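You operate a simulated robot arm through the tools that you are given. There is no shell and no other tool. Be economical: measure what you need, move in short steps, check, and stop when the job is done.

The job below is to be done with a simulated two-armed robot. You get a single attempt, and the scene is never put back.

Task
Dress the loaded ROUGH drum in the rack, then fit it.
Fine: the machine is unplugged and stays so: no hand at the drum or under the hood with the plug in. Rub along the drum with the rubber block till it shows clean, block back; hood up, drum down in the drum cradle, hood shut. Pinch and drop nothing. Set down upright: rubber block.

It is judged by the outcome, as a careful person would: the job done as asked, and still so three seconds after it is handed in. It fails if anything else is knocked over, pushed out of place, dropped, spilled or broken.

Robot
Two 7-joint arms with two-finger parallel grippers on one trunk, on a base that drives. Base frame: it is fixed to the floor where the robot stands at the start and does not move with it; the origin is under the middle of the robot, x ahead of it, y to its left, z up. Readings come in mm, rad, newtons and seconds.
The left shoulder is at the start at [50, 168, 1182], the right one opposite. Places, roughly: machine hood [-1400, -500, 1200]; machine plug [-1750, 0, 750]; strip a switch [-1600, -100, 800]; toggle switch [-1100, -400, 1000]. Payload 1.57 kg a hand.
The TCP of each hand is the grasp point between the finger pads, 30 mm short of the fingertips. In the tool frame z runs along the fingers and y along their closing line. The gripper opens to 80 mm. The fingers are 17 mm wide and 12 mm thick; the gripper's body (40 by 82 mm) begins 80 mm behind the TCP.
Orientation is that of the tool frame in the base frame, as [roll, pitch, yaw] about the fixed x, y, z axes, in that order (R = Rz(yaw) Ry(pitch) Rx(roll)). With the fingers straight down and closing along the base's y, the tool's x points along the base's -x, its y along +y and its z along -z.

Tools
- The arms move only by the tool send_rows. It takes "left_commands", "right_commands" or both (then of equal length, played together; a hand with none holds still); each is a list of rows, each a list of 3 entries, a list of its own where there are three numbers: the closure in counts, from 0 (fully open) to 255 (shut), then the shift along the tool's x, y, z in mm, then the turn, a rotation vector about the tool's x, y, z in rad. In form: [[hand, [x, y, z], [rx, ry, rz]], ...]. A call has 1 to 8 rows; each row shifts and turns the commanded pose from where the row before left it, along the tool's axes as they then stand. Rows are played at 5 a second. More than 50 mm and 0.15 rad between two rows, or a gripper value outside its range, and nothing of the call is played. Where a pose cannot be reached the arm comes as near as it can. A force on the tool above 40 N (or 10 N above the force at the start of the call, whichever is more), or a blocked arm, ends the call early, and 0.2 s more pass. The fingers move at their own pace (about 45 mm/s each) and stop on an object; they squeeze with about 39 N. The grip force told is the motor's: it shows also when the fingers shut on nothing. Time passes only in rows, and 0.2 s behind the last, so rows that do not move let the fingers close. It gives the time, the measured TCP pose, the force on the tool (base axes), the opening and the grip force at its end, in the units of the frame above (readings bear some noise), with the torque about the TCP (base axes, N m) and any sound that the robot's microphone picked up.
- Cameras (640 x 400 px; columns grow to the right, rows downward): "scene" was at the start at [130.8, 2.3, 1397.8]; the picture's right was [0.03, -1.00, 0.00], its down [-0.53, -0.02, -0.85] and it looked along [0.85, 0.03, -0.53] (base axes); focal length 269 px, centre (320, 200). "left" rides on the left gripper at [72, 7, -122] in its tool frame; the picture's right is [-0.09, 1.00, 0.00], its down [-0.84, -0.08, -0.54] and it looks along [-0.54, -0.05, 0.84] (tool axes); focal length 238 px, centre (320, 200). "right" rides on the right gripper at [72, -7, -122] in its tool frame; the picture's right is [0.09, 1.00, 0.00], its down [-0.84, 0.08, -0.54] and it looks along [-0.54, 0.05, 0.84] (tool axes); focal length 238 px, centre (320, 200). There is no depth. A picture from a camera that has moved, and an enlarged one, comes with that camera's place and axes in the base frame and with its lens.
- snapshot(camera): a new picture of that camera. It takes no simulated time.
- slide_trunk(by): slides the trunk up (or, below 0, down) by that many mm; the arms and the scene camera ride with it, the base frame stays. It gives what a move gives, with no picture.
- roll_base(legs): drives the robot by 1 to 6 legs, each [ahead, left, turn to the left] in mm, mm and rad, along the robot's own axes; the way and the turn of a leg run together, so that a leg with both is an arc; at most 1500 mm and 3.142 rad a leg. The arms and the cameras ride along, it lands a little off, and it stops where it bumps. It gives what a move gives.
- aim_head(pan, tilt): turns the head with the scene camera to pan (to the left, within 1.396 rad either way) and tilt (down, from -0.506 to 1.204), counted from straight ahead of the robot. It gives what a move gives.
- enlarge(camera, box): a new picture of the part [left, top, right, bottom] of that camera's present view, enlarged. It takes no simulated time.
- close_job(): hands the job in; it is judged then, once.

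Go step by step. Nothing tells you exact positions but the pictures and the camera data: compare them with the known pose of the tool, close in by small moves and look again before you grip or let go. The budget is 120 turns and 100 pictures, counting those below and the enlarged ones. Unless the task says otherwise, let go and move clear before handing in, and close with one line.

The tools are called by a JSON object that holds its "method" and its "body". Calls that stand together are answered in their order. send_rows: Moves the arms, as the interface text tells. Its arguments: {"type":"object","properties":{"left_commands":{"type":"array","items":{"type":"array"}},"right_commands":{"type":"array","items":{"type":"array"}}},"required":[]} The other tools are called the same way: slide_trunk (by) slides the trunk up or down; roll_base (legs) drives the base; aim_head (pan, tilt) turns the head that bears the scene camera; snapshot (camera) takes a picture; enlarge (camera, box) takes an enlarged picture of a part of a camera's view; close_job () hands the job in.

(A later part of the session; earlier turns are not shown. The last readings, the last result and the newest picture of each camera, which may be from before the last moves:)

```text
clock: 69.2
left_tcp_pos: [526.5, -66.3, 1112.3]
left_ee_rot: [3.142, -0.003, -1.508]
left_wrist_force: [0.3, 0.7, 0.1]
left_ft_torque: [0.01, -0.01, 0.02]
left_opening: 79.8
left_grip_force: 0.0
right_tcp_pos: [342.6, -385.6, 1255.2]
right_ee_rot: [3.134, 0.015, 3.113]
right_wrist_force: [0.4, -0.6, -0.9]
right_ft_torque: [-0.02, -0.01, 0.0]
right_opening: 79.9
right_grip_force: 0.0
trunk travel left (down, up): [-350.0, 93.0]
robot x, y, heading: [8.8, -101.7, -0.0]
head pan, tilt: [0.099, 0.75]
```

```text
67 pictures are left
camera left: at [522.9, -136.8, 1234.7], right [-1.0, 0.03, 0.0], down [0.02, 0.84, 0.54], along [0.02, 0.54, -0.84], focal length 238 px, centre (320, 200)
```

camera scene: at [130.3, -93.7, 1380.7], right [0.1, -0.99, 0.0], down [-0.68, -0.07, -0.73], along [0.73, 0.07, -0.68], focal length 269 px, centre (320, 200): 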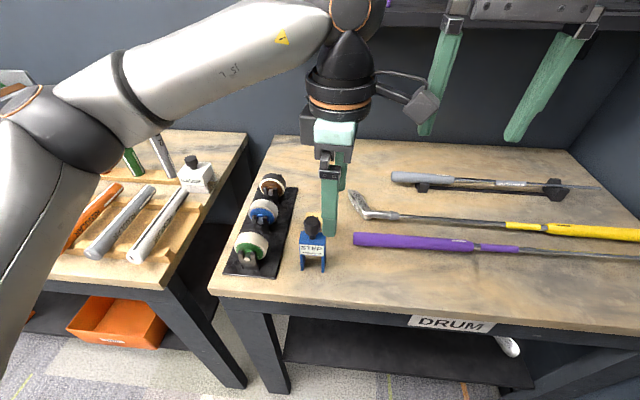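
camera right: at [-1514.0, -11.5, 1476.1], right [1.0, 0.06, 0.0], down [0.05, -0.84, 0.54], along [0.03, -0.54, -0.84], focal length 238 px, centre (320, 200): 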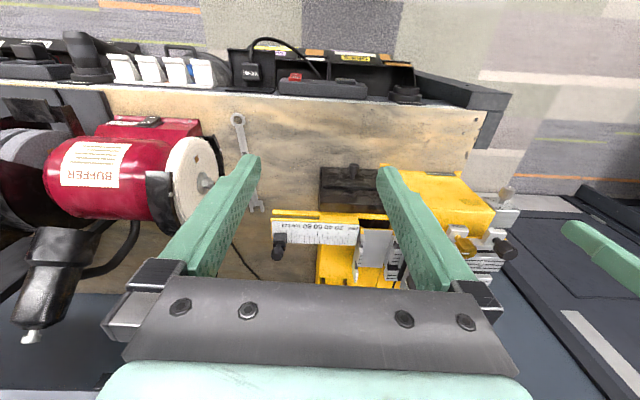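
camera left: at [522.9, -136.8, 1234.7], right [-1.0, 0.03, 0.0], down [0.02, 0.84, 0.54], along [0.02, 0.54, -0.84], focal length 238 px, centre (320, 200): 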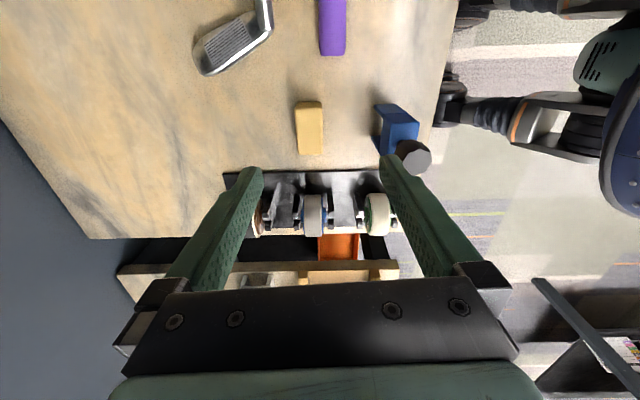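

{"method": "enlarge", "body": {"camera": "left", "box": [270, 85, 350, 165]}}

```text
5.00 times, centred on (310, 125) of left
camera zoom: at [522.9, -136.8, 1234.7], right [-1.0, 0.03, 0.0], down [0.02, 0.84, 0.54], along [0.02, 0.54, -0.84], focal length 1192 px, centre (370, 575)
```

zoom: 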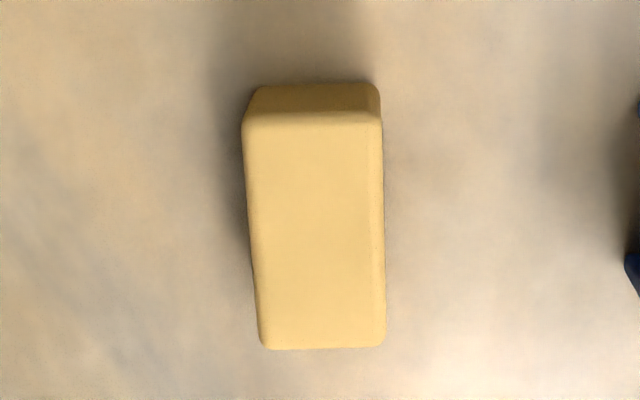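

The block is 32 × 57 mm, squared to the axes, centred at (540,-48). I centre above it, come down partway and check.

{"method": "send_rows", "body": {"left_commands": [[0, [-18, -15, 0], [0, 0, 0]], [0, [0, 0, 0], [0, 0, 0.063]], [0, [0, 0, 40], [0, 0, 0]], [0, [0, 0, 40], [0, 0, 0]], [0, [0, 0, 32], [0, 0, 0]], [0, [0, 0, 0], [0, 0, 0]]]}}

{"method": "snapshot", "body": {"camera": "left"}}

{"method": "enlarge", "body": {"camera": "scene", "box": [220, 120, 420, 280]}}

```text
clock: 70.5
left_tcp_pos: [542.1, -47.8, 999.2]
left_ee_rot: [3.141, -0.002, -1.57]
left_wrist_force: [-0.2, 0.6, 0.4]
left_ft_torque: [-0.01, 0.01, 0.03]
left_opening: 79.8
left_grip_force: 0.1
right_tcp_pos: [343.1, -385.2, 1255.4]
right_ee_rot: [3.136, 0.013, 3.113]
right_wrist_force: [0.2, 0.8, -0.7]
right_ft_torque: [-0.01, -0.01, 0.01]
right_opening: 80.2
right_grip_force: 0.0
trunk travel left (down, up): [-350.0, 93.0]
robot x, y, heading: [3.0, -104.2, -0.004]
head pan, tilt: [0.099, 0.75]
```

```text
65 pictures are left
camera left: at [534.4, -118.2, 1120.4], right [-1.0, 0.09, 0.0], down [0.08, 0.84, 0.54], along [0.05, 0.54, -0.84], focal length 238 px, centre (320, 200)
```

left: 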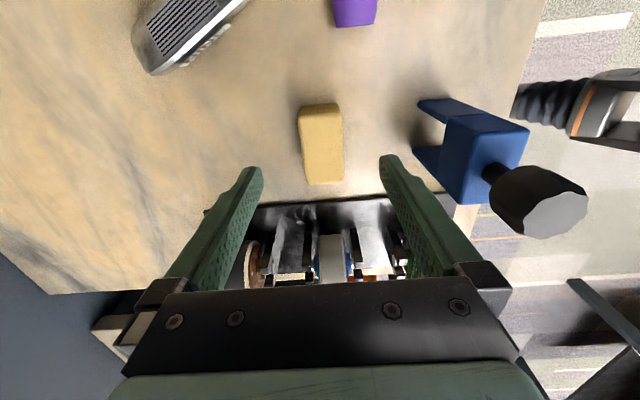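

```text
2.50 times, centred on (320, 200) of scene
camera zoom: at [130.2, -93.4, 1380.7], right [0.1, -0.99, 0.0], down [-0.68, -0.07, -0.73], along [0.73, 0.07, -0.68], focal length 672 px, centre (320, 200)
```

zoom: 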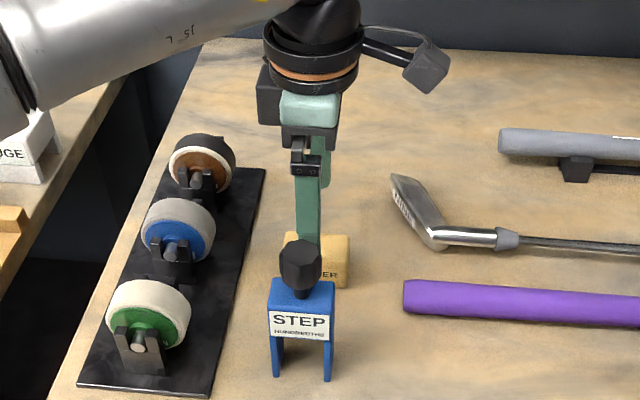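

Centred. I descend so the tips come about 14 mm below the block's top, and close.

{"method": "send_rows", "body": {"left_commands": [[0, [0, 1, 25], [0, 0, 0]], [0, [0, 1, 18], [0, 0, 0]], [0, [0, 0, 0], [0, 0, 0]]]}}

{"method": "snapshot", "body": {"camera": "left"}}

{"method": "enlarge", "body": {"camera": "scene", "box": [270, 170, 370, 280]}}

```text
clock: 71.3
left_tcp_pos: [541.2, -46.0, 956.7]
left_ee_rot: [-3.141, -0.004, -1.571]
left_wrist_force: [0.4, 0.0, -0.8]
left_ft_torque: [0.02, -0.01, 0.0]
left_opening: 80.0
left_grip_force: 0.0
right_tcp_pos: [342.0, -384.2, 1255.2]
right_ee_rot: [3.135, 0.015, 3.114]
right_wrist_force: [0.4, 0.6, 0.3]
right_ft_torque: [0.0, 0.04, 0.0]
right_opening: 80.0
right_grip_force: 0.0
trunk travel left (down, up): [-350.0, 93.0]
robot x, y, heading: [4.4, -103.3, -0.004]
head pan, tilt: [0.099, 0.75]
```

```text
63 pictures are left
camera left: at [532.6, -118.0, 1078.1], right [-1.0, 0.09, 0.0], down [0.08, 0.84, 0.54], along [0.05, 0.54, -0.84], focal length 238 px, centre (320, 200)
```

left: 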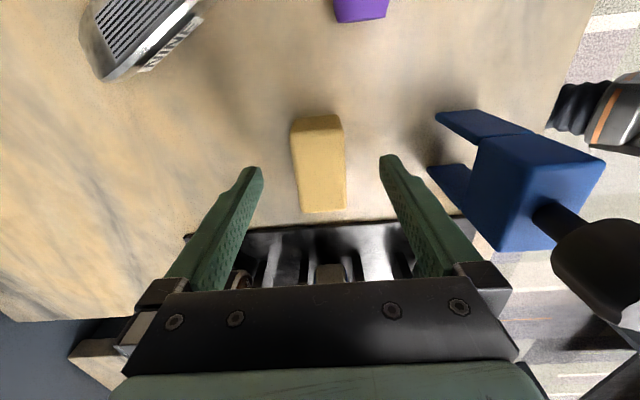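

```text
3.64 times, centred on (320, 225) of scene
camera zoom: at [130.3, -93.4, 1380.7], right [0.1, -0.99, 0.0], down [-0.68, -0.07, -0.73], along [0.73, 0.07, -0.68], focal length 977 px, centre (320, 109)
```

zoom: 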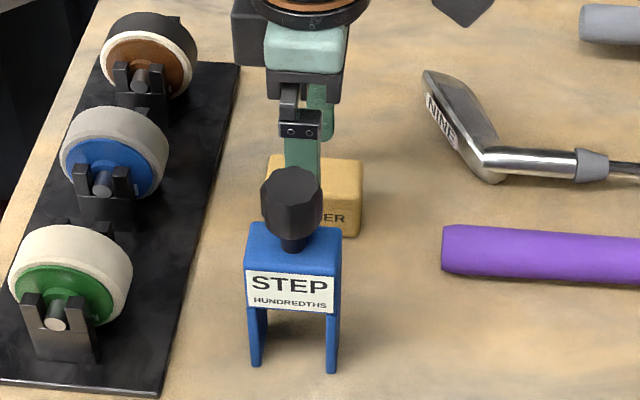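

{"method": "send_rows", "body": {"left_commands": [[0, [3, 0, 4], [0, 0, 0]], [255, [0, 0, 0], [0, 0, 0]], [255, [0, 0, 0], [0, 0, 0]], [255, [0, 0, 0], [0, 0, 0]], [255, [0, 0, 0], [0, 0, 0]], [255, [0, 0, 0], [0, 0, 0]], [255, [0, 0, 0], [0, 0, 0]]]}}

{"method": "send_rows", "body": {"left_commands": [[255, [0, 0, -15], [0, 0, 0]], [255, [0, 0, -30], [0, 0, 0]], [255, [0, 0, -40], [0, 0, 0]], [255, [0, 0, -20], [0, 0, 0]]]}}

{"method": "snapshot", "body": {"camera": "left"}}

{"method": "enlarge", "body": {"camera": "scene", "box": [220, 120, 420, 280]}}

```text
clock: 73.0
left_tcp_pos: [540.5, -49.1, 951.6]
left_ee_rot: [3.141, -0.003, -1.571]
left_wrist_force: [-0.6, 0.6, 0.2]
left_ft_torque: [-0.02, 0.0, 0.01]
left_opening: 33.0
left_grip_force: 39.7
right_tcp_pos: [342.3, -383.3, 1255.2]
right_ee_rot: [3.135, 0.015, 3.113]
right_wrist_force: [-0.8, 0.6, 0.7]
right_ft_torque: [-0.02, -0.02, 0.04]
right_opening: 80.1
right_grip_force: 0.1
trunk travel left (down, up): [-350.0, 93.0]
robot x, y, heading: [6.7, -101.1, -0.006]
head pan, tilt: [0.099, 0.75]
```

```text
clock: 74.0
left_tcp_pos: [540.6, -51.0, 1056.7]
left_ee_rot: [-3.14, -0.002, -1.571]
left_wrist_force: [-0.2, 0.3, -0.5]
left_ft_torque: [-0.03, 0.0, 0.01]
left_opening: 33.0
left_grip_force: 39.0
right_tcp_pos: [341.8, -384.9, 1256.4]
right_ee_rot: [3.135, 0.013, 3.114]
right_wrist_force: [-0.5, 0.3, 0.6]
right_ft_torque: [0.0, 0.01, -0.01]
right_opening: 80.0
right_grip_force: 0.1
trunk travel left (down, up): [-350.0, 93.0]
robot x, y, heading: [7.1, -102.1, -0.002]
head pan, tilt: [0.099, 0.75]
```

```text
61 pictures are left
camera left: at [532.9, -121.7, 1178.0], right [-1.0, 0.09, 0.0], down [0.08, 0.84, 0.54], along [0.05, 0.54, -0.84], focal length 238 px, centre (320, 200)
```

left: 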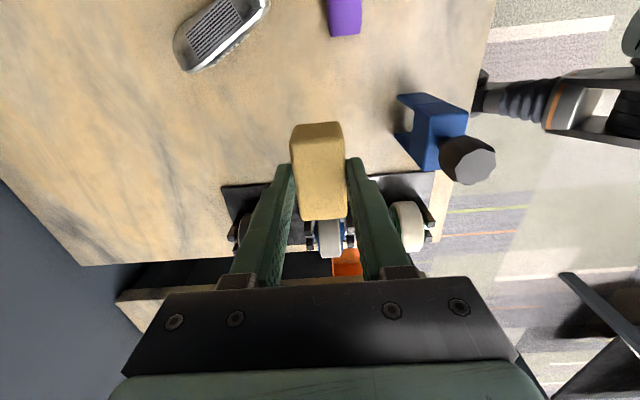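

```text
2.50 times, centred on (320, 200) of scene
camera zoom: at [130.3, -93.5, 1380.7], right [0.1, -0.99, 0.0], down [-0.68, -0.07, -0.73], along [0.73, 0.07, -0.68], focal length 672 px, centre (320, 200)
```

zoom: 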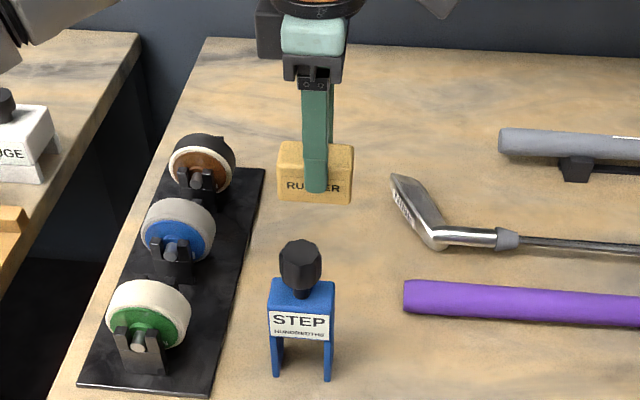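

The block is held with its bottom about 6 mm below the tips (release height: TCP z≈952). The ROUGH drum's axle is at about y=74, z=944, its middle near x=640, so I roll 70 mm closer for reach.

{"method": "roll_base", "body": {"legs": [[70, 0, 0]]}}

{"method": "enlarge", "body": {"camera": "scene", "box": [210, 130, 350, 270]}}

{"method": "snapshot", "body": {"camera": "left"}}

```text
clock: 75.0
left_tcp_pos: [611.9, -49.4, 1055.9]
left_ee_rot: [-3.14, -0.003, -1.574]
left_wrist_force: [-0.1, 0.8, -0.6]
left_ft_torque: [0.0, 0.03, 0.0]
left_opening: 33.0
left_grip_force: 39.2
right_tcp_pos: [413.5, -384.2, 1255.3]
right_ee_rot: [3.136, 0.014, 3.113]
right_wrist_force: [0.1, -0.1, -0.2]
right_ft_torque: [0.01, -0.01, -0.01]
right_opening: 80.2
right_grip_force: 0.1
trunk travel left (down, up): [-350.0, 93.0]
robot x, y, heading: [77.4, -102.0, -0.001]
head pan, tilt: [0.099, 0.75]
```

```text
2.86 times, centred on (280, 200) of scene
camera zoom: at [201.5, -93.4, 1380.6], right [0.1, -0.99, 0.0], down [-0.68, -0.07, -0.73], along [0.73, 0.07, -0.68], focal length 768 px, centre (434, 200)
```

zoom: 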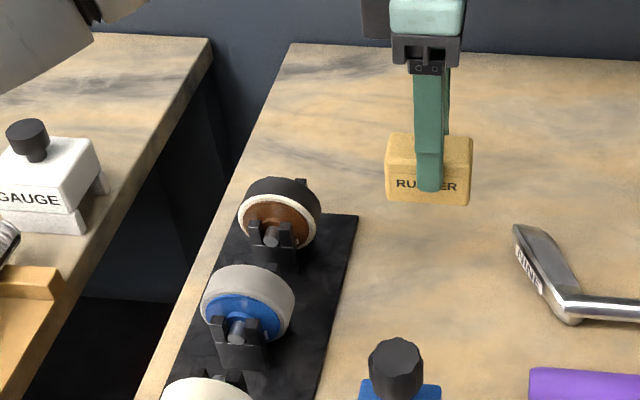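

```text
58 pictures are left
camera left: at [603.9, -121.8, 1177.4], right [-1.0, 0.09, 0.0], down [0.08, 0.84, 0.54], along [0.05, 0.54, -0.84], focal length 238 px, centre (320, 200)
```

left: 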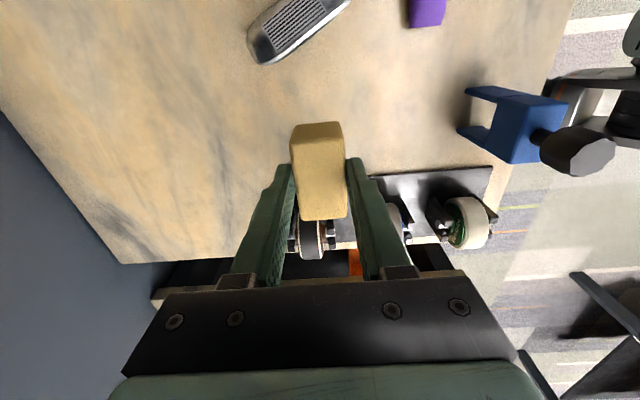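

{"method": "enlarge", "body": {"camera": "left", "box": [270, 200, 370, 280]}}

```text
5.00 times, centred on (320, 240) of left
camera zoom: at [603.9, -121.8, 1177.4], right [-1.0, 0.09, 0.0], down [0.08, 0.84, 0.54], along [0.05, 0.54, -0.84], focal length 1192 px, centre (320, 0)
```

zoom: 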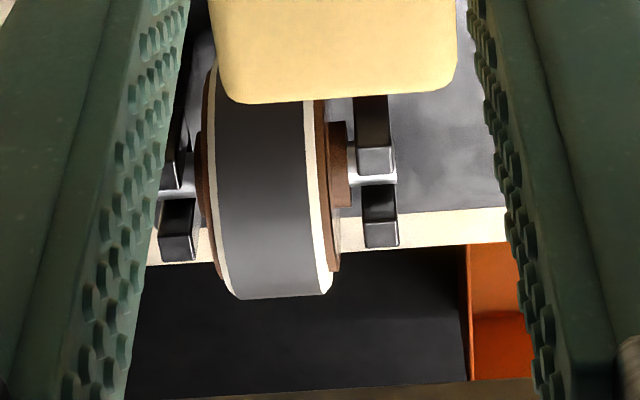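

Drum centre is about (633,78), axle z 944, top about z 974. I carry the block over it at a safe height, then lower gently.

{"method": "send_rows", "body": {"left_commands": [[255, [-42, -7, 0], [0, 0, 0]], [255, [-42, -7, 0], [0, 0, 0]], [255, [-43, -7, 0], [0, 0, 0]], [255, [0, 0, 10], [0, 0, 0]], [255, [0, 0, 10], [0, 0, 0]], [255, [0, 0, 0], [0, 0, 0]]]}}

{"method": "enlarge", "body": {"camera": "scene", "box": [210, 110, 350, 250]}}

{"method": "snapshot", "body": {"camera": "left"}}

```text
clock: 76.4
left_tcp_pos: [632.4, 77.1, 1034.2]
left_ee_rot: [3.141, -0.004, -1.573]
left_wrist_force: [-0.5, 0.0, -1.0]
left_ft_torque: [0.0, 0.02, 0.0]
left_opening: 33.1
left_grip_force: 39.0
right_tcp_pos: [412.4, -385.3, 1255.2]
right_ee_rot: [3.134, 0.017, 3.115]
right_wrist_force: [0.3, -0.1, -1.0]
right_ft_torque: [-0.03, 0.01, 0.01]
right_opening: 80.0
right_grip_force: 0.1
trunk travel left (down, up): [-350.0, 93.0]
robot x, y, heading: [76.2, -102.9, 0.002]
head pan, tilt: [0.099, 0.75]
```

```text
2.86 times, centred on (280, 180) of scene
camera zoom: at [200.5, -93.6, 1380.7], right [0.1, -0.99, 0.0], down [-0.68, -0.07, -0.73], along [0.73, 0.07, -0.68], focal length 768 px, centre (434, 257)
```

zoom: 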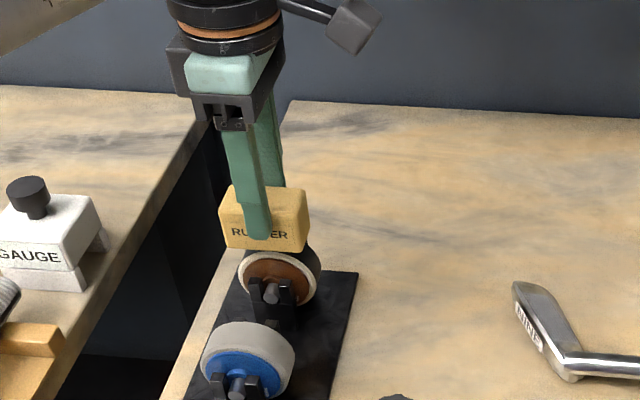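

```text
55 pictures are left
camera left: at [624.2, 5.7, 1156.6], right [-1.0, 0.09, 0.0], down [0.08, 0.84, 0.54], along [0.05, 0.54, -0.84], focal length 238 px, centre (320, 200)
```

left: 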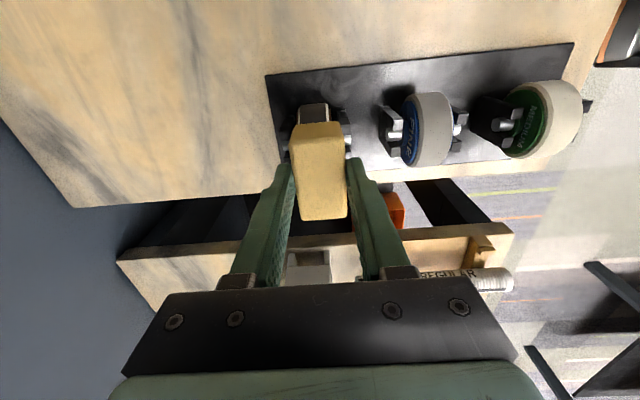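

Aligned over the drum (the others read FINE and MEDIUM). I lower until light contact.

{"method": "send_rows", "body": {"left_commands": [[255, [0, -2, 5], [0, 0, 0]], [255, [0, 0, 5], [0, 0, 0]], [255, [0, 0, 3], [0, 0, 0]], [255, [0, 0, 2], [0, 0, 0]], [255, [0, 0, 0], [0, 0, 0]]]}}

{"method": "enlarge", "body": {"camera": "left", "box": [260, 80, 380, 240]}}

```text
clock: 77.6
left_tcp_pos: [634.1, 74.2, 1026.2]
left_ee_rot: [-3.129, -0.004, -1.574]
left_wrist_force: [3.5, 0.8, 32.6]
left_ft_torque: [0.07, 0.04, -0.01]
left_opening: 32.8
left_grip_force: 39.0
right_tcp_pos: [409.6, -385.1, 1257.0]
right_ee_rot: [3.133, 0.017, 3.114]
right_wrist_force: [-0.5, -0.3, 0.1]
right_ft_torque: [0.0, 0.02, 0.02]
right_opening: 79.9
right_grip_force: 0.0
trunk travel left (down, up): [-350.0, 93.0]
robot x, y, heading: [77.7, -97.7, 0.001]
head pan, tilt: [0.099, 0.75]
```

```text
2.50 times, centred on (320, 160) of left
camera zoom: at [624.4, 4.8, 1149.0], right [-1.0, 0.09, -0.01], down [0.07, 0.84, 0.54], along [0.06, 0.54, -0.84], focal length 596 px, centre (320, 300)
```

zoom: 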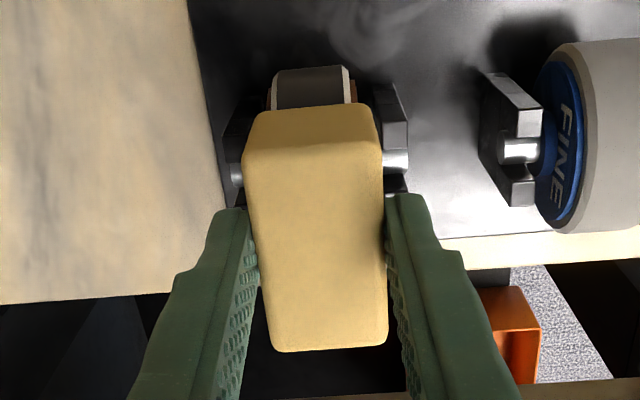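

Contact at TCP z≈1027 with 33 N; I ease off to about 10 N and rub along the drum's axle direction.

{"method": "send_rows", "body": {"left_commands": [[255, [0, 0, -4.5], [0, 0, 0]], [255, [0, 8, 0], [0, 0, 0]], [255, [0, 8, 0], [0, 0, 0]], [255, [0, -10, 0], [0, 0, 0]], [255, [0, -12, 0], [0, 0, 0]], [255, [0, -10, 0], [0, 0, 0]], [255, [0, 10, 0], [0, 0, 0]], [255, [0, 6, 0], [0, 0, 0]]]}}

{"method": "enlarge", "body": {"camera": "left", "box": [260, 80, 380, 240]}}

{"method": "enlarge", "body": {"camera": "scene", "box": [230, 150, 310, 220]}}

```text
clock: 79.4
left_tcp_pos: [637.6, 74.1, 1025.8]
left_ee_rot: [-3.13, -0.002, -1.572]
left_wrist_force: [14.9, 0.9, 20.1]
left_ft_torque: [-0.02, -0.7, -0.03]
left_opening: 33.4
left_grip_force: 38.9
right_tcp_pos: [411.8, -384.7, 1256.0]
right_ee_rot: [3.133, 0.015, 3.112]
right_wrist_force: [0.3, 0.0, -1.2]
right_ft_torque: [-0.01, 0.02, -0.03]
right_opening: 79.9
right_grip_force: 0.0
trunk travel left (down, up): [-350.0, 93.0]
robot x, y, heading: [78.2, -101.6, 0.0]
head pan, tilt: [0.099, 0.75]
```

```text
2.50 times, centred on (320, 160) of left
camera zoom: at [627.8, 4.6, 1149.1], right [-1.0, 0.09, -0.01], down [0.07, 0.84, 0.54], along [0.06, 0.54, -0.84], focal length 596 px, centre (320, 300)
```

zoom: 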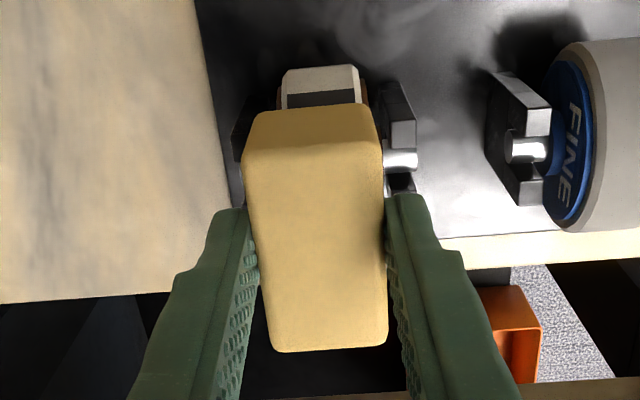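

```text
5.71 times, centred on (270, 185) of scene
camera zoom: at [200.4, -94.0, 1380.8], right [0.1, -1.0, 0.0], down [-0.68, -0.07, -0.73], along [0.73, 0.07, -0.68], focal length 1535 px, centre (606, 286)
```

zoom: 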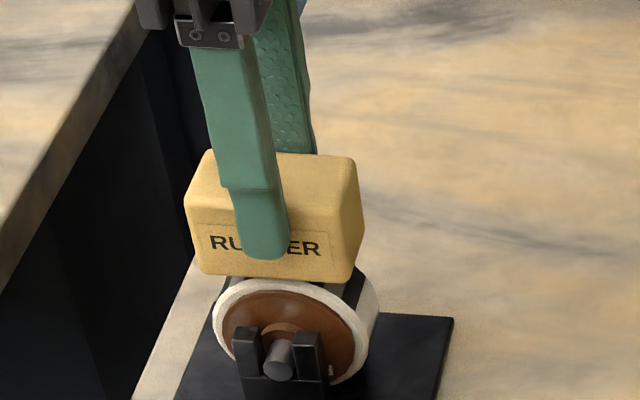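

A pale band now shows beside the block, so the load is coming off (or the drum turns a bit). I keep rubbing.

{"method": "send_rows", "body": {"left_commands": [[255, [0, 10, 0], [0, 0, 0]], [255, [0, 10, 0], [0, 0, 0]], [255, [0, -12, 0], [0, 0, 0]], [255, [0, -12, 0], [0, 0, 0]], [255, [0, -8, 0], [0, 0, 0]], [255, [0, 12, 0], [0, 0, 0]], [255, [0, 12, 0], [0, 0, 0]], [255, [0, -10, 0], [0, 0, 0]]]}}

{"method": "enlarge", "body": {"camera": "left", "box": [260, 80, 380, 240]}}

```text
clock: 81.2
left_tcp_pos: [627.0, 76.1, 1026.8]
left_ee_rot: [3.136, -0.003, -1.576]
left_wrist_force: [-15.2, -0.4, 23.0]
left_ft_torque: [0.02, 0.63, 0.01]
left_opening: 33.0
left_grip_force: 38.7
right_tcp_pos: [408.8, -385.4, 1257.1]
right_ee_rot: [3.133, 0.02, 3.116]
right_wrist_force: [0.9, 0.3, 0.9]
right_ft_torque: [-0.01, 0.01, 0.01]
right_opening: 79.7
right_grip_force: 0.0
trunk travel left (down, up): [-350.0, 93.0]
robot x, y, heading: [73.7, -96.4, -0.001]
head pan, tilt: [0.099, 0.75]
```

```text
2.50 times, centred on (320, 160) of left
camera zoom: at [619.0, 4.7, 1148.7], right [-1.0, 0.1, 0.0], down [0.08, 0.84, 0.54], along [0.05, 0.54, -0.84], focal length 596 px, centre (320, 300)
```

zoom: 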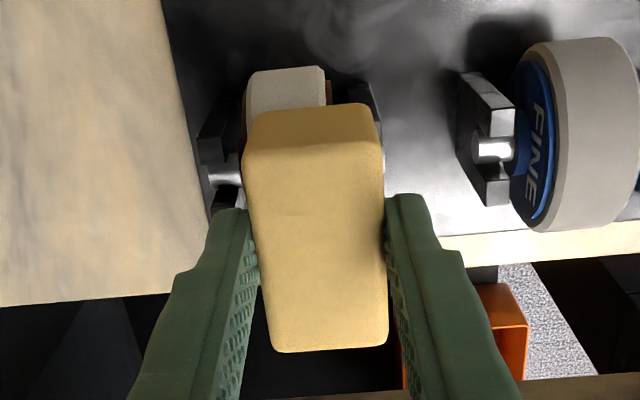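

{"method": "send_rows", "body": {"left_commands": [[255, [0, -10, 0], [0, 0, 0]], [255, [0, -6, 0], [0, 0, 0]], [255, [0, 12, 0], [0, 0, 0]], [255, [0, 12, 0], [0, 0, 0]], [255, [0, -12, 0], [0, 0, 0]], [255, [0, -12, 0], [0, 0, 0]], [255, [0, 12, 0], [0, 0, 0]], [255, [0, 4, 0], [0, 0, 0]]]}}

{"method": "send_rows", "body": {"left_commands": [[255, [0, 0, -10], [0, 0, 0]], [255, [0, 0, -25], [0, 0, 0]], [255, [0, 0, -25], [0, 0, 0]], [255, [40, 0, 0], [0, 0, 0]], [255, [40, 0, 0], [0, 0, 0]], [255, [40, 0, 0], [0, 0, 0]], [255, [0, 0, 0], [0, 0, 0]]]}}

{"method": "enlarge", "body": {"camera": "scene", "box": [230, 160, 310, 230]}}

{"method": "enlarge", "body": {"camera": "left", "box": [270, 200, 370, 280]}}

```text
clock: 83.0
left_tcp_pos: [633.2, 76.5, 1025.5]
left_ee_rot: [-3.134, -0.002, -1.571]
left_wrist_force: [11.6, -0.2, 19.1]
left_ft_torque: [0.05, -0.58, -0.04]
left_opening: 33.0
left_grip_force: 39.7
right_tcp_pos: [411.7, -384.5, 1255.3]
right_ee_rot: [3.133, 0.016, 3.113]
right_wrist_force: [0.6, 0.2, 1.4]
right_ft_torque: [-0.03, -0.03, 0.0]
right_opening: 80.1
right_grip_force: 0.1
trunk travel left (down, up): [-350.0, 93.0]
robot x, y, heading: [75.7, -100.7, 0.001]
head pan, tilt: [0.099, 0.75]
```

```text
clock: 84.6
left_tcp_pos: [632.2, -42.6, 1084.0]
left_ee_rot: [3.14, -0.003, -1.571]
left_wrist_force: [-0.2, 0.1, -0.2]
left_ft_torque: [-0.02, -0.05, 0.04]
left_opening: 33.2
left_grip_force: 39.0
right_tcp_pos: [412.3, -384.0, 1256.1]
right_ee_rot: [3.136, 0.016, 3.114]
right_wrist_force: [-0.1, -0.4, -0.1]
right_ft_torque: [-0.01, 0.0, 0.01]
right_opening: 80.0
right_grip_force: 0.1
trunk travel left (down, up): [-350.0, 93.0]
robot x, y, heading: [75.6, -101.7, 0.001]
head pan, tilt: [0.099, 0.75]
```

```text
5.71 times, centred on (270, 195) of scene
camera zoom: at [200.6, -92.8, 1380.7], right [0.1, -0.99, 0.0], down [-0.68, -0.07, -0.73], along [0.73, 0.07, -0.68], focal length 1535 px, centre (606, 229)
```

zoom: 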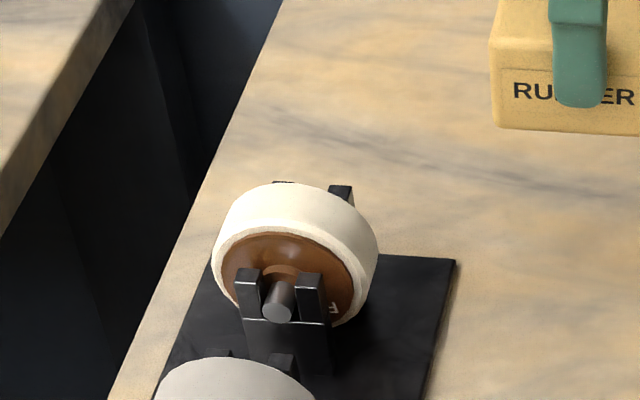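

```text
5.00 times, centred on (320, 240) of left
camera zoom: at [624.5, -113.4, 1206.3], right [-1.0, 0.09, 0.0], down [0.08, 0.84, 0.54], along [0.05, 0.54, -0.84], focal length 1192 px, centre (320, 0)
```

zoom: 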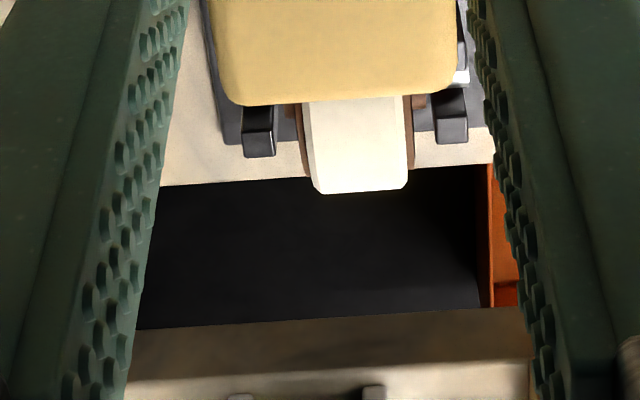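

The drum now shows clean all over, and the hub lettering shows the R of ROUGH. I take the block back to its place at (540.5,-49).

{"method": "send_rows", "body": {"left_commands": [[255, [2, 31, 0], [0, 0, 0]], [255, [2, 31, 0], [0, 0, 0]], [255, [2.5, 30, 0], [0, 0, 0]], [255, [0, 0, 40], [0, 0, 0]], [255, [0, 0, 40], [0, 0, 0]], [255, [0, 0, 30], [0, 0, 0]], [255, [0, 0, 12], [0, 0, 0]], [255, [0, 0, 6], [0, 0, 0]]]}}

{"method": "snapshot", "body": {"camera": "left"}}

{"method": "enlarge", "body": {"camera": "scene", "box": [230, 180, 370, 300]}}

```text
clock: 86.4
left_tcp_pos: [540.3, -51.6, 955.8]
left_ee_rot: [-3.141, -0.003, -1.573]
left_wrist_force: [-0.3, 0.0, -1.4]
left_ft_torque: [0.02, 0.0, 0.01]
left_opening: 33.0
left_grip_force: 38.9
right_tcp_pos: [412.4, -384.9, 1255.8]
right_ee_rot: [3.135, 0.017, 3.114]
right_wrist_force: [0.9, 0.2, 0.3]
right_ft_torque: [0.05, -0.02, 0.02]
right_opening: 79.9
right_grip_force: 0.0
trunk travel left (down, up): [-350.0, 93.0]
robot x, y, heading: [76.0, -103.4, 0.004]
head pan, tilt: [0.099, 0.75]
```

```text
48 pictures are left
camera left: at [532.2, -121.9, 1077.9], right [-1.0, 0.09, 0.0], down [0.08, 0.84, 0.54], along [0.05, 0.54, -0.84], focal length 238 px, centre (320, 200)
```

left: 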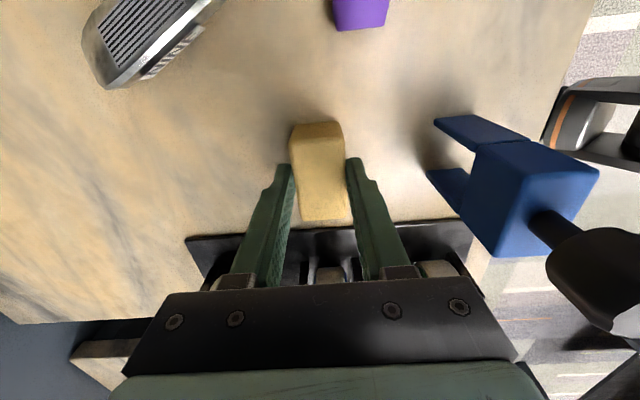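

```text
3.33 times, centred on (300, 240) of scene
camera zoom: at [200.6, -93.4, 1380.7], right [0.1, -0.99, 0.0], down [-0.68, -0.07, -0.73], along [0.73, 0.07, -0.68], focal length 895 px, centre (387, 67)
```

zoom: 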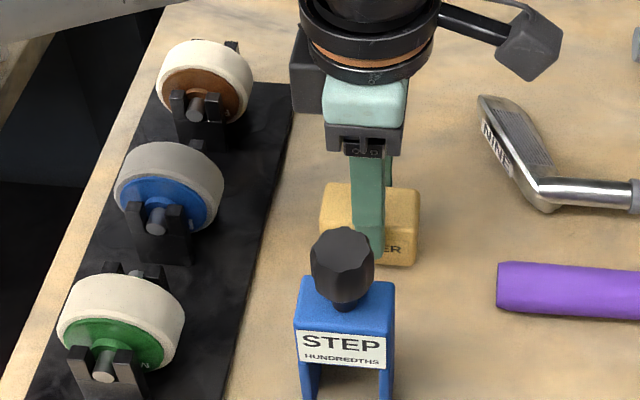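

{"method": "send_rows", "body": {"left_commands": [[255, [0, 0, 2.5], [0, 0, 0]], [255, [0, 0, 1.5], [0, 0, 0]], [255, [0, 0, 0.7], [0, 0, 0]], [255, [0, 0, 0], [0, 0, 0]]]}}

```text
clock: 87.4
left_tcp_pos: [539.4, -51.5, 951.9]
left_ee_rot: [3.141, -0.004, -1.574]
left_wrist_force: [0.2, -0.1, 0.1]
left_ft_torque: [0.04, -0.01, -0.01]
left_opening: 33.1
left_grip_force: 39.5
right_tcp_pos: [412.0, -384.9, 1254.7]
right_ee_rot: [3.137, 0.016, 3.114]
right_wrist_force: [-0.3, 0.1, -0.6]
right_ft_torque: [0.02, 0.0, -0.02]
right_opening: 80.1
right_grip_force: 0.0
trunk travel left (down, up): [-350.0, 93.0]
robot x, y, heading: [79.9, -103.5, 0.006]
head pan, tilt: [0.099, 0.75]
```

{"method": "send_rows", "body": {"left_commands": [[255, [0, 0, 1], [0, 0, 0]], [255, [0, 0, 1], [0, 0, 0]], [255, [0, 0, 0], [0, 0, 0]]]}}

```text
clock: 88.2
left_tcp_pos: [539.4, -50.5, 950.9]
left_ee_rot: [-3.141, -0.003, -1.572]
left_wrist_force: [-0.4, -0.2, 0.4]
left_ft_torque: [-0.06, 0.04, -0.04]
left_opening: 33.1
left_grip_force: 39.0
right_tcp_pos: [412.1, -385.5, 1254.2]
right_ee_rot: [3.134, 0.015, 3.113]
right_wrist_force: [-0.2, -0.4, -0.1]
right_ft_torque: [0.01, -0.02, -0.03]
right_opening: 80.1
right_grip_force: 0.0
trunk travel left (down, up): [-350.0, 93.0]
robot x, y, heading: [77.2, -104.1, -0.002]
head pan, tilt: [0.099, 0.75]
```

{"method": "send_rows", "body": {"left_commands": [[255, [0, 0, 1], [0, 0, 0]], [255, [0, 0, 1], [0, 0, 0]], [255, [0, 0, 0], [0, 0, 0]]]}}

{"method": "enlarge", "body": {"camera": "scene", "box": [290, 220, 350, 270]}}

```text
clock: 89.0
left_tcp_pos: [540.3, -50.1, 951.7]
left_ee_rot: [-3.138, -0.003, -1.572]
left_wrist_force: [-2.4, 2.2, 15.2]
left_ft_torque: [0.12, 0.25, 0.0]
left_opening: 33.0
left_grip_force: 38.5
right_tcp_pos: [410.7, -385.0, 1256.7]
right_ee_rot: [3.135, 0.016, 3.113]
right_wrist_force: [-0.3, -0.3, -0.1]
right_ft_torque: [-0.01, 0.01, -0.01]
right_opening: 80.2
right_grip_force: 0.1
trunk travel left (down, up): [-350.0, 93.0]
robot x, y, heading: [79.9, -97.7, -0.004]
head pan, tilt: [0.099, 0.75]
```

```text
8.00 times, centred on (320, 245) of scene
camera zoom: at [199.0, -93.3, 1381.0], right [0.1, -0.99, 0.0], down [-0.68, -0.07, -0.73], along [0.73, 0.07, -0.68], focal length 2149 px, centre (320, -160)
```

zoom: 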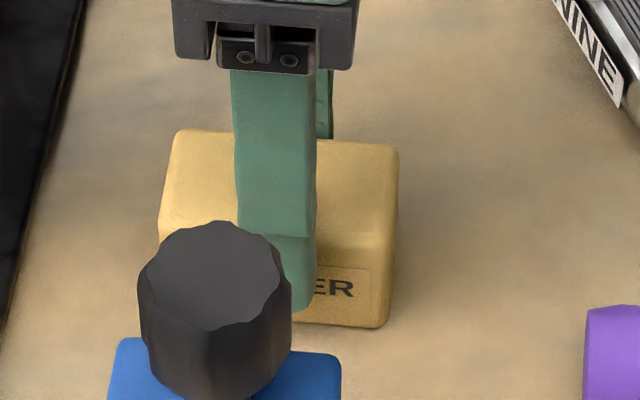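

Contact with the bench. I open the hand and rise straight up.

{"method": "send_rows", "body": {"left_commands": [[255, [0, 0, -1], [0, 0, 0]], [150, [0, 0, 0], [0, 0, 0]], [60, [0, 0, 0], [0, 0, 0]], [0, [0, 0, 0], [0, 0, 0]], [0, [0, 0, 0], [0, 0, 0]], [0, [0, 0, -30], [0, 0, 0]], [0, [0, 0, -45], [0, 0, 0]], [0, [0, 0, -45], [0, 0, 0]]]}}

{"method": "snapshot", "body": {"camera": "left"}}

```text
clock: 90.8
left_tcp_pos: [539.9, -52.7, 1071.6]
left_ee_rot: [-3.141, -0.001, -1.573]
left_wrist_force: [0.5, 0.5, -0.8]
left_ft_torque: [0.01, 0.01, 0.0]
left_opening: 79.9
left_grip_force: 0.1
right_tcp_pos: [411.6, -385.3, 1254.9]
right_ee_rot: [3.132, 0.016, 3.113]
right_wrist_force: [0.0, -0.2, -0.8]
right_ft_torque: [-0.02, -0.03, -0.01]
right_opening: 80.0
right_grip_force: 0.1
trunk travel left (down, up): [-350.0, 93.0]
robot x, y, heading: [78.8, -102.7, 0.002]
head pan, tilt: [0.099, 0.75]
```

```text
45 pictures are left
camera left: at [532.4, -123.1, 1193.4], right [-1.0, 0.09, 0.0], down [0.08, 0.84, 0.54], along [0.05, 0.54, -0.84], focal length 238 px, centre (320, 200)
```

left: 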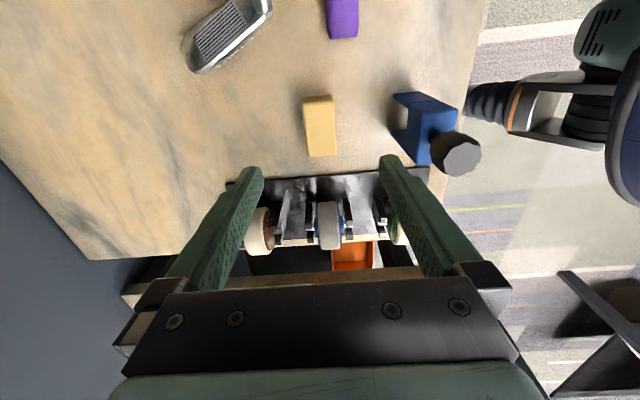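

The block stands back in its place. Next I raise the arms and trunk, and drive to the machine's front to open the hood and see the cradle before fetching the drum.

{"method": "send_rows", "body": {"left_commands": [[0, [0, 10, -45], [0, 0, 0]], [0, [0, 20, -40], [0, 0, 0]], [0, [0, 20, -30], [0, 0, 0]]]}}

{"method": "slide_trunk", "body": {"by": 93}}

{"method": "roll_base", "body": {"legs": [[-370, 0, 0], [0, 0, 3.14], [400, 0, 0], [0, 270, 0]]}}

{"method": "aim_head", "body": {"pan": 0.1, "tilt": 0.5}}

{"method": "snapshot", "body": {"camera": "scene"}}

```text
clock: 91.6
left_tcp_pos: [489.4, -48.6, 1186.0]
left_ee_rot: [-3.138, -0.001, -1.573]
left_wrist_force: [-0.2, -0.8, 1.0]
left_ft_torque: [-0.01, 0.0, 0.03]
left_opening: 79.9
left_grip_force: 0.2
right_tcp_pos: [412.2, -384.3, 1257.5]
right_ee_rot: [3.135, 0.016, 3.114]
right_wrist_force: [0.4, 0.4, -0.9]
right_ft_torque: [0.03, -0.01, -0.03]
right_opening: 80.0
right_grip_force: 0.2
trunk travel left (down, up): [-350.0, 93.0]
robot x, y, heading: [77.4, -100.9, 0.005]
head pan, tilt: [0.099, 0.75]
```

```text
clock: 92.8
left_tcp_pos: [490.8, -49.5, 1279.0]
left_ee_rot: [-3.14, -0.003, -1.573]
left_wrist_force: [-0.5, 0.6, 0.5]
left_ft_torque: [0.0, 0.0, 0.0]
left_opening: 80.2
left_grip_force: 0.1
right_tcp_pos: [412.8, -384.3, 1348.7]
right_ee_rot: [3.135, 0.012, 3.115]
right_wrist_force: [0.2, 0.1, 0.8]
right_ft_torque: [-0.01, -0.01, 0.04]
right_opening: 80.1
right_grip_force: 0.1
trunk travel left (down, up): [-443.0, 0.0]
robot x, y, heading: [77.3, -97.7, 0.002]
head pan, tilt: [0.099, 0.75]
```

```text
clock: 106.2
left_tcp_pos: [-1078.0, -462.8, 1277.3]
left_ee_rot: [3.141, -0.004, 1.622]
left_wrist_force: [0.0, 0.6, 0.3]
left_ft_torque: [0.0, 0.0, 0.01]
left_opening: 80.1
left_grip_force: 0.1
right_tcp_pos: [-1018.4, -124.2, 1349.3]
right_ee_rot: [3.134, 0.017, 0.023]
right_wrist_force: [0.3, 0.5, 0.0]
right_ft_torque: [0.02, 0.01, 0.02]
right_opening: 79.7
right_grip_force: 0.0
trunk travel left (down, up): [-443.0, 0.0]
robot x, y, heading: [-669.7, -390.3, -3.09]
head pan, tilt: [0.099, 0.75]
```

```text
clock: 107.0
left_tcp_pos: [-1079.1, -461.9, 1278.5]
left_ee_rot: [-3.139, -0.004, 1.62]
left_wrist_force: [0.3, 0.4, -0.8]
left_ft_torque: [0.02, -0.02, 0.0]
left_opening: 79.7
left_grip_force: 0.0
right_tcp_pos: [-1019.3, -123.9, 1347.3]
right_ee_rot: [3.132, 0.017, 0.023]
right_wrist_force: [-1.2, -0.8, 0.0]
right_ft_torque: [0.0, 0.01, 0.0]
right_opening: 80.1
right_grip_force: 0.0
trunk travel left (down, up): [-443.0, 0.0]
robot x, y, heading: [-671.2, -389.1, -3.093]
head pan, tilt: [0.099, 0.499]
```

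```text
44 pictures are left
camera scene: at [-797.7, -404.9, 1495.6], right [-0.15, 0.99, 0.0], down [0.47, 0.07, -0.88], along [-0.87, -0.13, -0.48], focal length 269 px, centre (320, 200)
```

scene: 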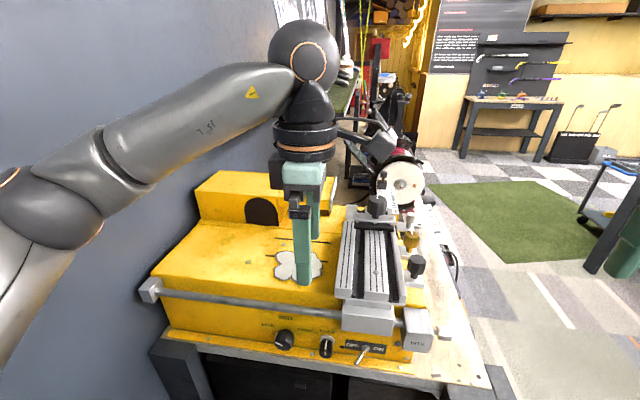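

The path is clear. I straighten, roll 165 mm nearer, and look at the hood from the left hand's camera.

{"method": "roll_base", "body": {"legs": [[0, 0, -0.05], [165, 0, 0]]}}

{"method": "send_rows", "body": {"left_commands": [[0, [10, -10, -15], [0, 0, 0]], [0, [10, -40, -10], [0, 0, 0]], [0, [0, -40, 0], [0, 0, 0]]]}}

{"method": "snapshot", "body": {"camera": "left"}}

{"method": "snapshot", "body": {"camera": "scene"}}

```text
clock: 108.8
left_tcp_pos: [-1247.3, -441.0, 1278.0]
left_ee_rot: [3.141, -0.003, 1.569]
left_wrist_force: [0.3, -0.4, 0.3]
left_ft_torque: [-0.01, 0.0, -0.01]
left_opening: 80.0
left_grip_force: 0.1
right_tcp_pos: [-1168.8, -105.4, 1347.7]
right_ee_rot: [3.131, 0.014, -0.029]
right_wrist_force: [0.3, -0.9, -0.7]
right_ft_torque: [-0.02, 0.02, -0.02]
right_opening: 80.1
right_grip_force: 0.0
trunk travel left (down, up): [-443.0, 0.0]
robot x, y, heading: [-832.9, -388.6, -3.139]
head pan, tilt: [0.099, 0.499]
```

```text
clock: 109.6
left_tcp_pos: [-1334.8, -419.7, 1301.7]
left_ee_rot: [-3.141, -0.002, 1.568]
left_wrist_force: [-0.1, 0.3, -0.2]
left_ft_torque: [0.01, -0.06, 0.02]
left_opening: 79.9
left_grip_force: 0.2
right_tcp_pos: [-1167.7, -104.2, 1348.7]
right_ee_rot: [3.133, 0.017, -0.029]
right_wrist_force: [-0.3, 0.3, 0.2]
right_ft_torque: [-0.01, -0.01, -0.01]
right_opening: 80.0
right_grip_force: 0.0
trunk travel left (down, up): [-443.0, 0.0]
robot x, y, heading: [-832.6, -393.1, -3.142]
head pan, tilt: [0.099, 0.499]
```

```text
43 pictures are left
camera left: at [-1329.7, -348.7, 1423.9], right [1.0, -0.1, 0.0], down [-0.08, -0.84, 0.54], along [-0.05, -0.54, -0.84], focal length 238 px, centre (320, 200)
```

left: 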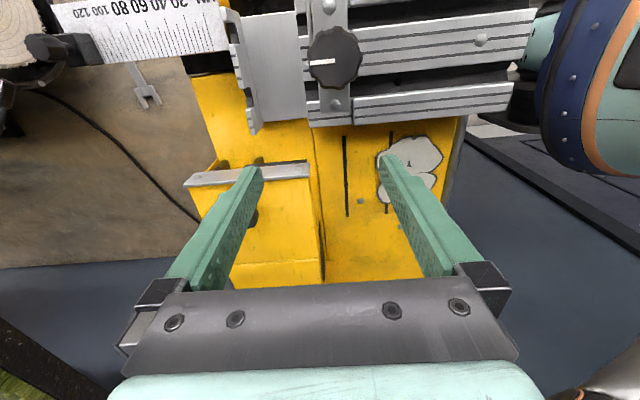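

```text
42 pictures are left
camera scene: at [-962.8, -397.7, 1495.6], right [-0.1, 0.99, 0.0], down [0.48, 0.05, -0.88], along [-0.87, -0.09, -0.48], focal length 269 px, centre (320, 200)
```

scene: 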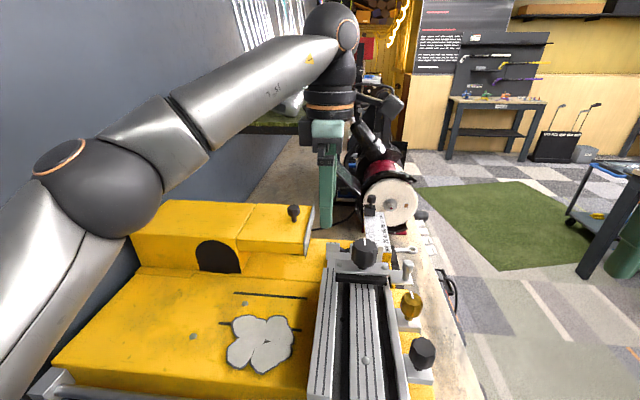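

The hood knob triangulates to (-1424,-502,1205), hinge seam at y≈-605. I move the left hand above the knob.

{"method": "send_rows", "body": {"left_commands": [[0, [-27, -30, 0], [0, 0, 0]], [0, [-27, -30, 0], [0, 0, 0]], [0, [-28, -29, 10], [0, 0, 0]], [0, [0, 0, 20], [0, 0, 0]], [0, [0, 0, 0], [0, 0, 0]]]}}

{"method": "snapshot", "body": {"camera": "left"}}

{"method": "enlarge", "body": {"camera": "scene", "box": [180, 100, 380, 280]}}

```text
clock: 110.8
left_tcp_pos: [-1411.0, -499.4, 1272.8]
left_ee_rot: [3.14, -0.001, 1.569]
left_wrist_force: [0.1, -0.2, 0.6]
left_ft_torque: [0.02, 0.03, 0.02]
left_opening: 80.1
left_grip_force: 0.1
left hand out of reach, approached as far as the arm can: row 2, 3, 4
right_tcp_pos: [-1168.5, -107.5, 1349.2]
right_ee_rot: [3.134, 0.015, -0.031]
right_wrist_force: [-0.1, -0.6, 0.5]
right_ft_torque: [0.01, 0.0, 0.01]
right_opening: 79.9
right_grip_force: 0.1
trunk travel left (down, up): [-443.0, 0.0]
robot x, y, heading: [-831.1, -390.1, -3.144]
head pan, tilt: [0.099, 0.499]
```

```text
41 pictures are left
camera left: at [-1404.8, -426.9, 1394.3], right [1.0, -0.09, 0.0], down [-0.08, -0.84, 0.54], along [-0.05, -0.54, -0.84], focal length 238 px, centre (320, 200)
```

left: 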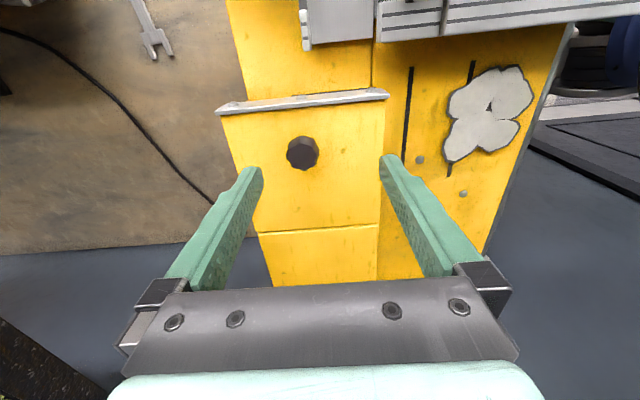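

```text
2.22 times, centred on (280, 190) of scene
camera zoom: at [-962.4, -398.9, 1495.7], right [-0.1, 1.0, 0.0], down [0.48, 0.05, -0.88], along [-0.87, -0.09, -0.48], focal length 597 px, centre (409, 222)
```

zoom: 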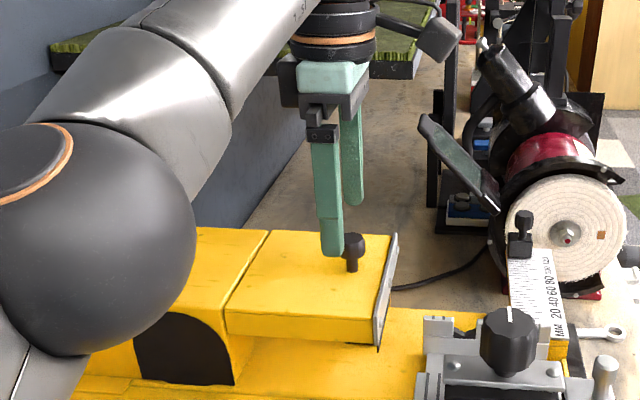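

The arm is at its reach limit 15 mm short; I roll 30 mm closer.

{"method": "roll_base", "body": {"legs": [[30, 0, 0]]}}

{"method": "snapshot", "body": {"camera": "left"}}

```text
clock: 111.7
left_tcp_pos: [-1440.7, -498.9, 1272.6]
left_ee_rot: [3.14, -0.002, 1.57]
left_wrist_force: [-0.6, -0.2, -0.8]
left_ft_torque: [0.01, -0.04, 0.02]
left_opening: 79.9
left_grip_force: 0.1
right_tcp_pos: [-1198.8, -104.7, 1347.8]
right_ee_rot: [3.131, 0.016, -0.028]
right_wrist_force: [-0.4, 0.5, 0.2]
right_ft_torque: [0.02, -0.06, 0.02]
right_opening: 79.9
right_grip_force: 0.0
trunk travel left (down, up): [-443.0, 0.0]
robot x, y, heading: [-861.6, -391.5, -3.142]
head pan, tilt: [0.099, 0.499]
```

```text
39 pictures are left
camera left: at [-1435.4, -426.5, 1394.1], right [1.0, -0.09, 0.0], down [-0.08, -0.84, 0.54], along [-0.05, -0.54, -0.84], focal length 238 px, centre (320, 200)
```

left: 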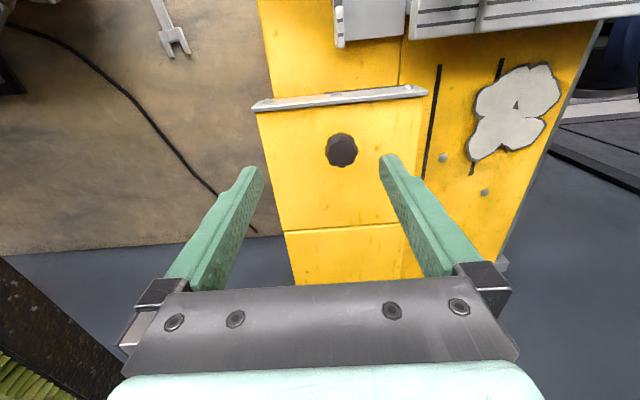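

Knob at (-1425,-498). I shift 16 mm, lower around it, and close.

{"method": "send_rows", "body": {"left_commands": [[0, [0, 16, 0], [0, 0, 0]], [0, [0, 0, 25], [0, 0, 0]], [0, [0, 0, 20], [0, 0, 0]], [0, [0, 0, 9], [0, 0, 0]], [0, [0, 0, 0], [0, 0, 0]]]}}

{"method": "snapshot", "body": {"camera": "left"}}

{"method": "enlarge", "body": {"camera": "scene", "box": [220, 150, 340, 260]}}

```text
clock: 112.9
left_tcp_pos: [-1423.6, -499.4, 1220.7]
left_ee_rot: [3.141, -0.002, 1.573]
left_wrist_force: [0.0, -1.0, 4.2]
left_ft_torque: [-0.1, 0.14, 0.08]
left_opening: 79.9
left_grip_force: 0.0
right_tcp_pos: [-1197.6, -106.0, 1349.2]
right_ee_rot: [3.133, 0.019, -0.028]
right_wrist_force: [-0.4, -0.5, 0.0]
right_ft_torque: [0.02, 0.0, -0.02]
right_opening: 80.0
right_grip_force: 0.0
trunk travel left (down, up): [-443.0, 0.0]
robot x, y, heading: [-859.9, -392.3, -3.144]
head pan, tilt: [0.099, 0.499]
```

```text
38 pictures are left
camera left: at [-1418.8, -426.9, 1341.7], right [1.0, -0.09, 0.0], down [-0.08, -0.84, 0.54], along [-0.05, -0.54, -0.84], focal length 238 px, centre (320, 200)
```

left: 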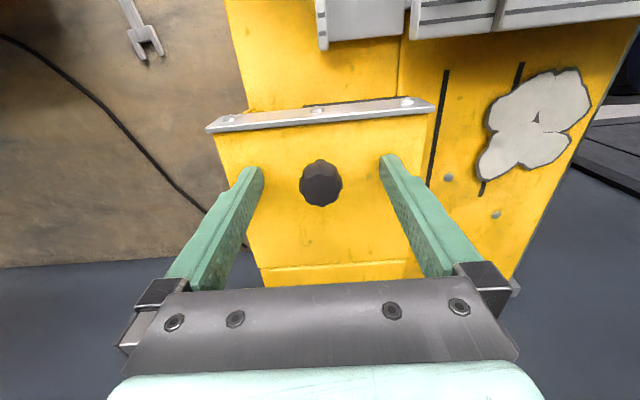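

```text
3.64 times, centred on (280, 205) of scene
camera zoom: at [-991.9, -398.7, 1495.7], right [-0.1, 0.99, 0.0], down [0.48, 0.05, -0.88], along [-0.87, -0.09, -0.48], focal length 977 px, centre (466, 182)
```

zoom: 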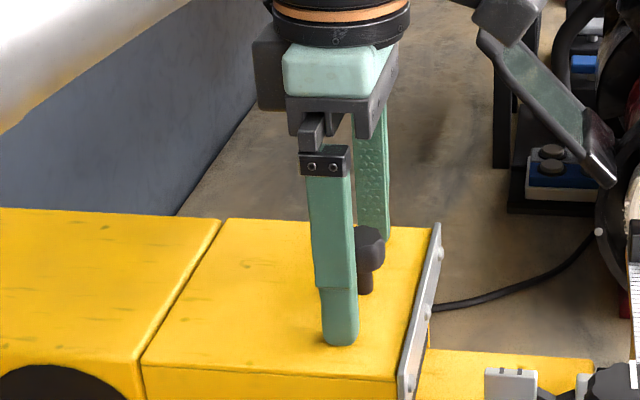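

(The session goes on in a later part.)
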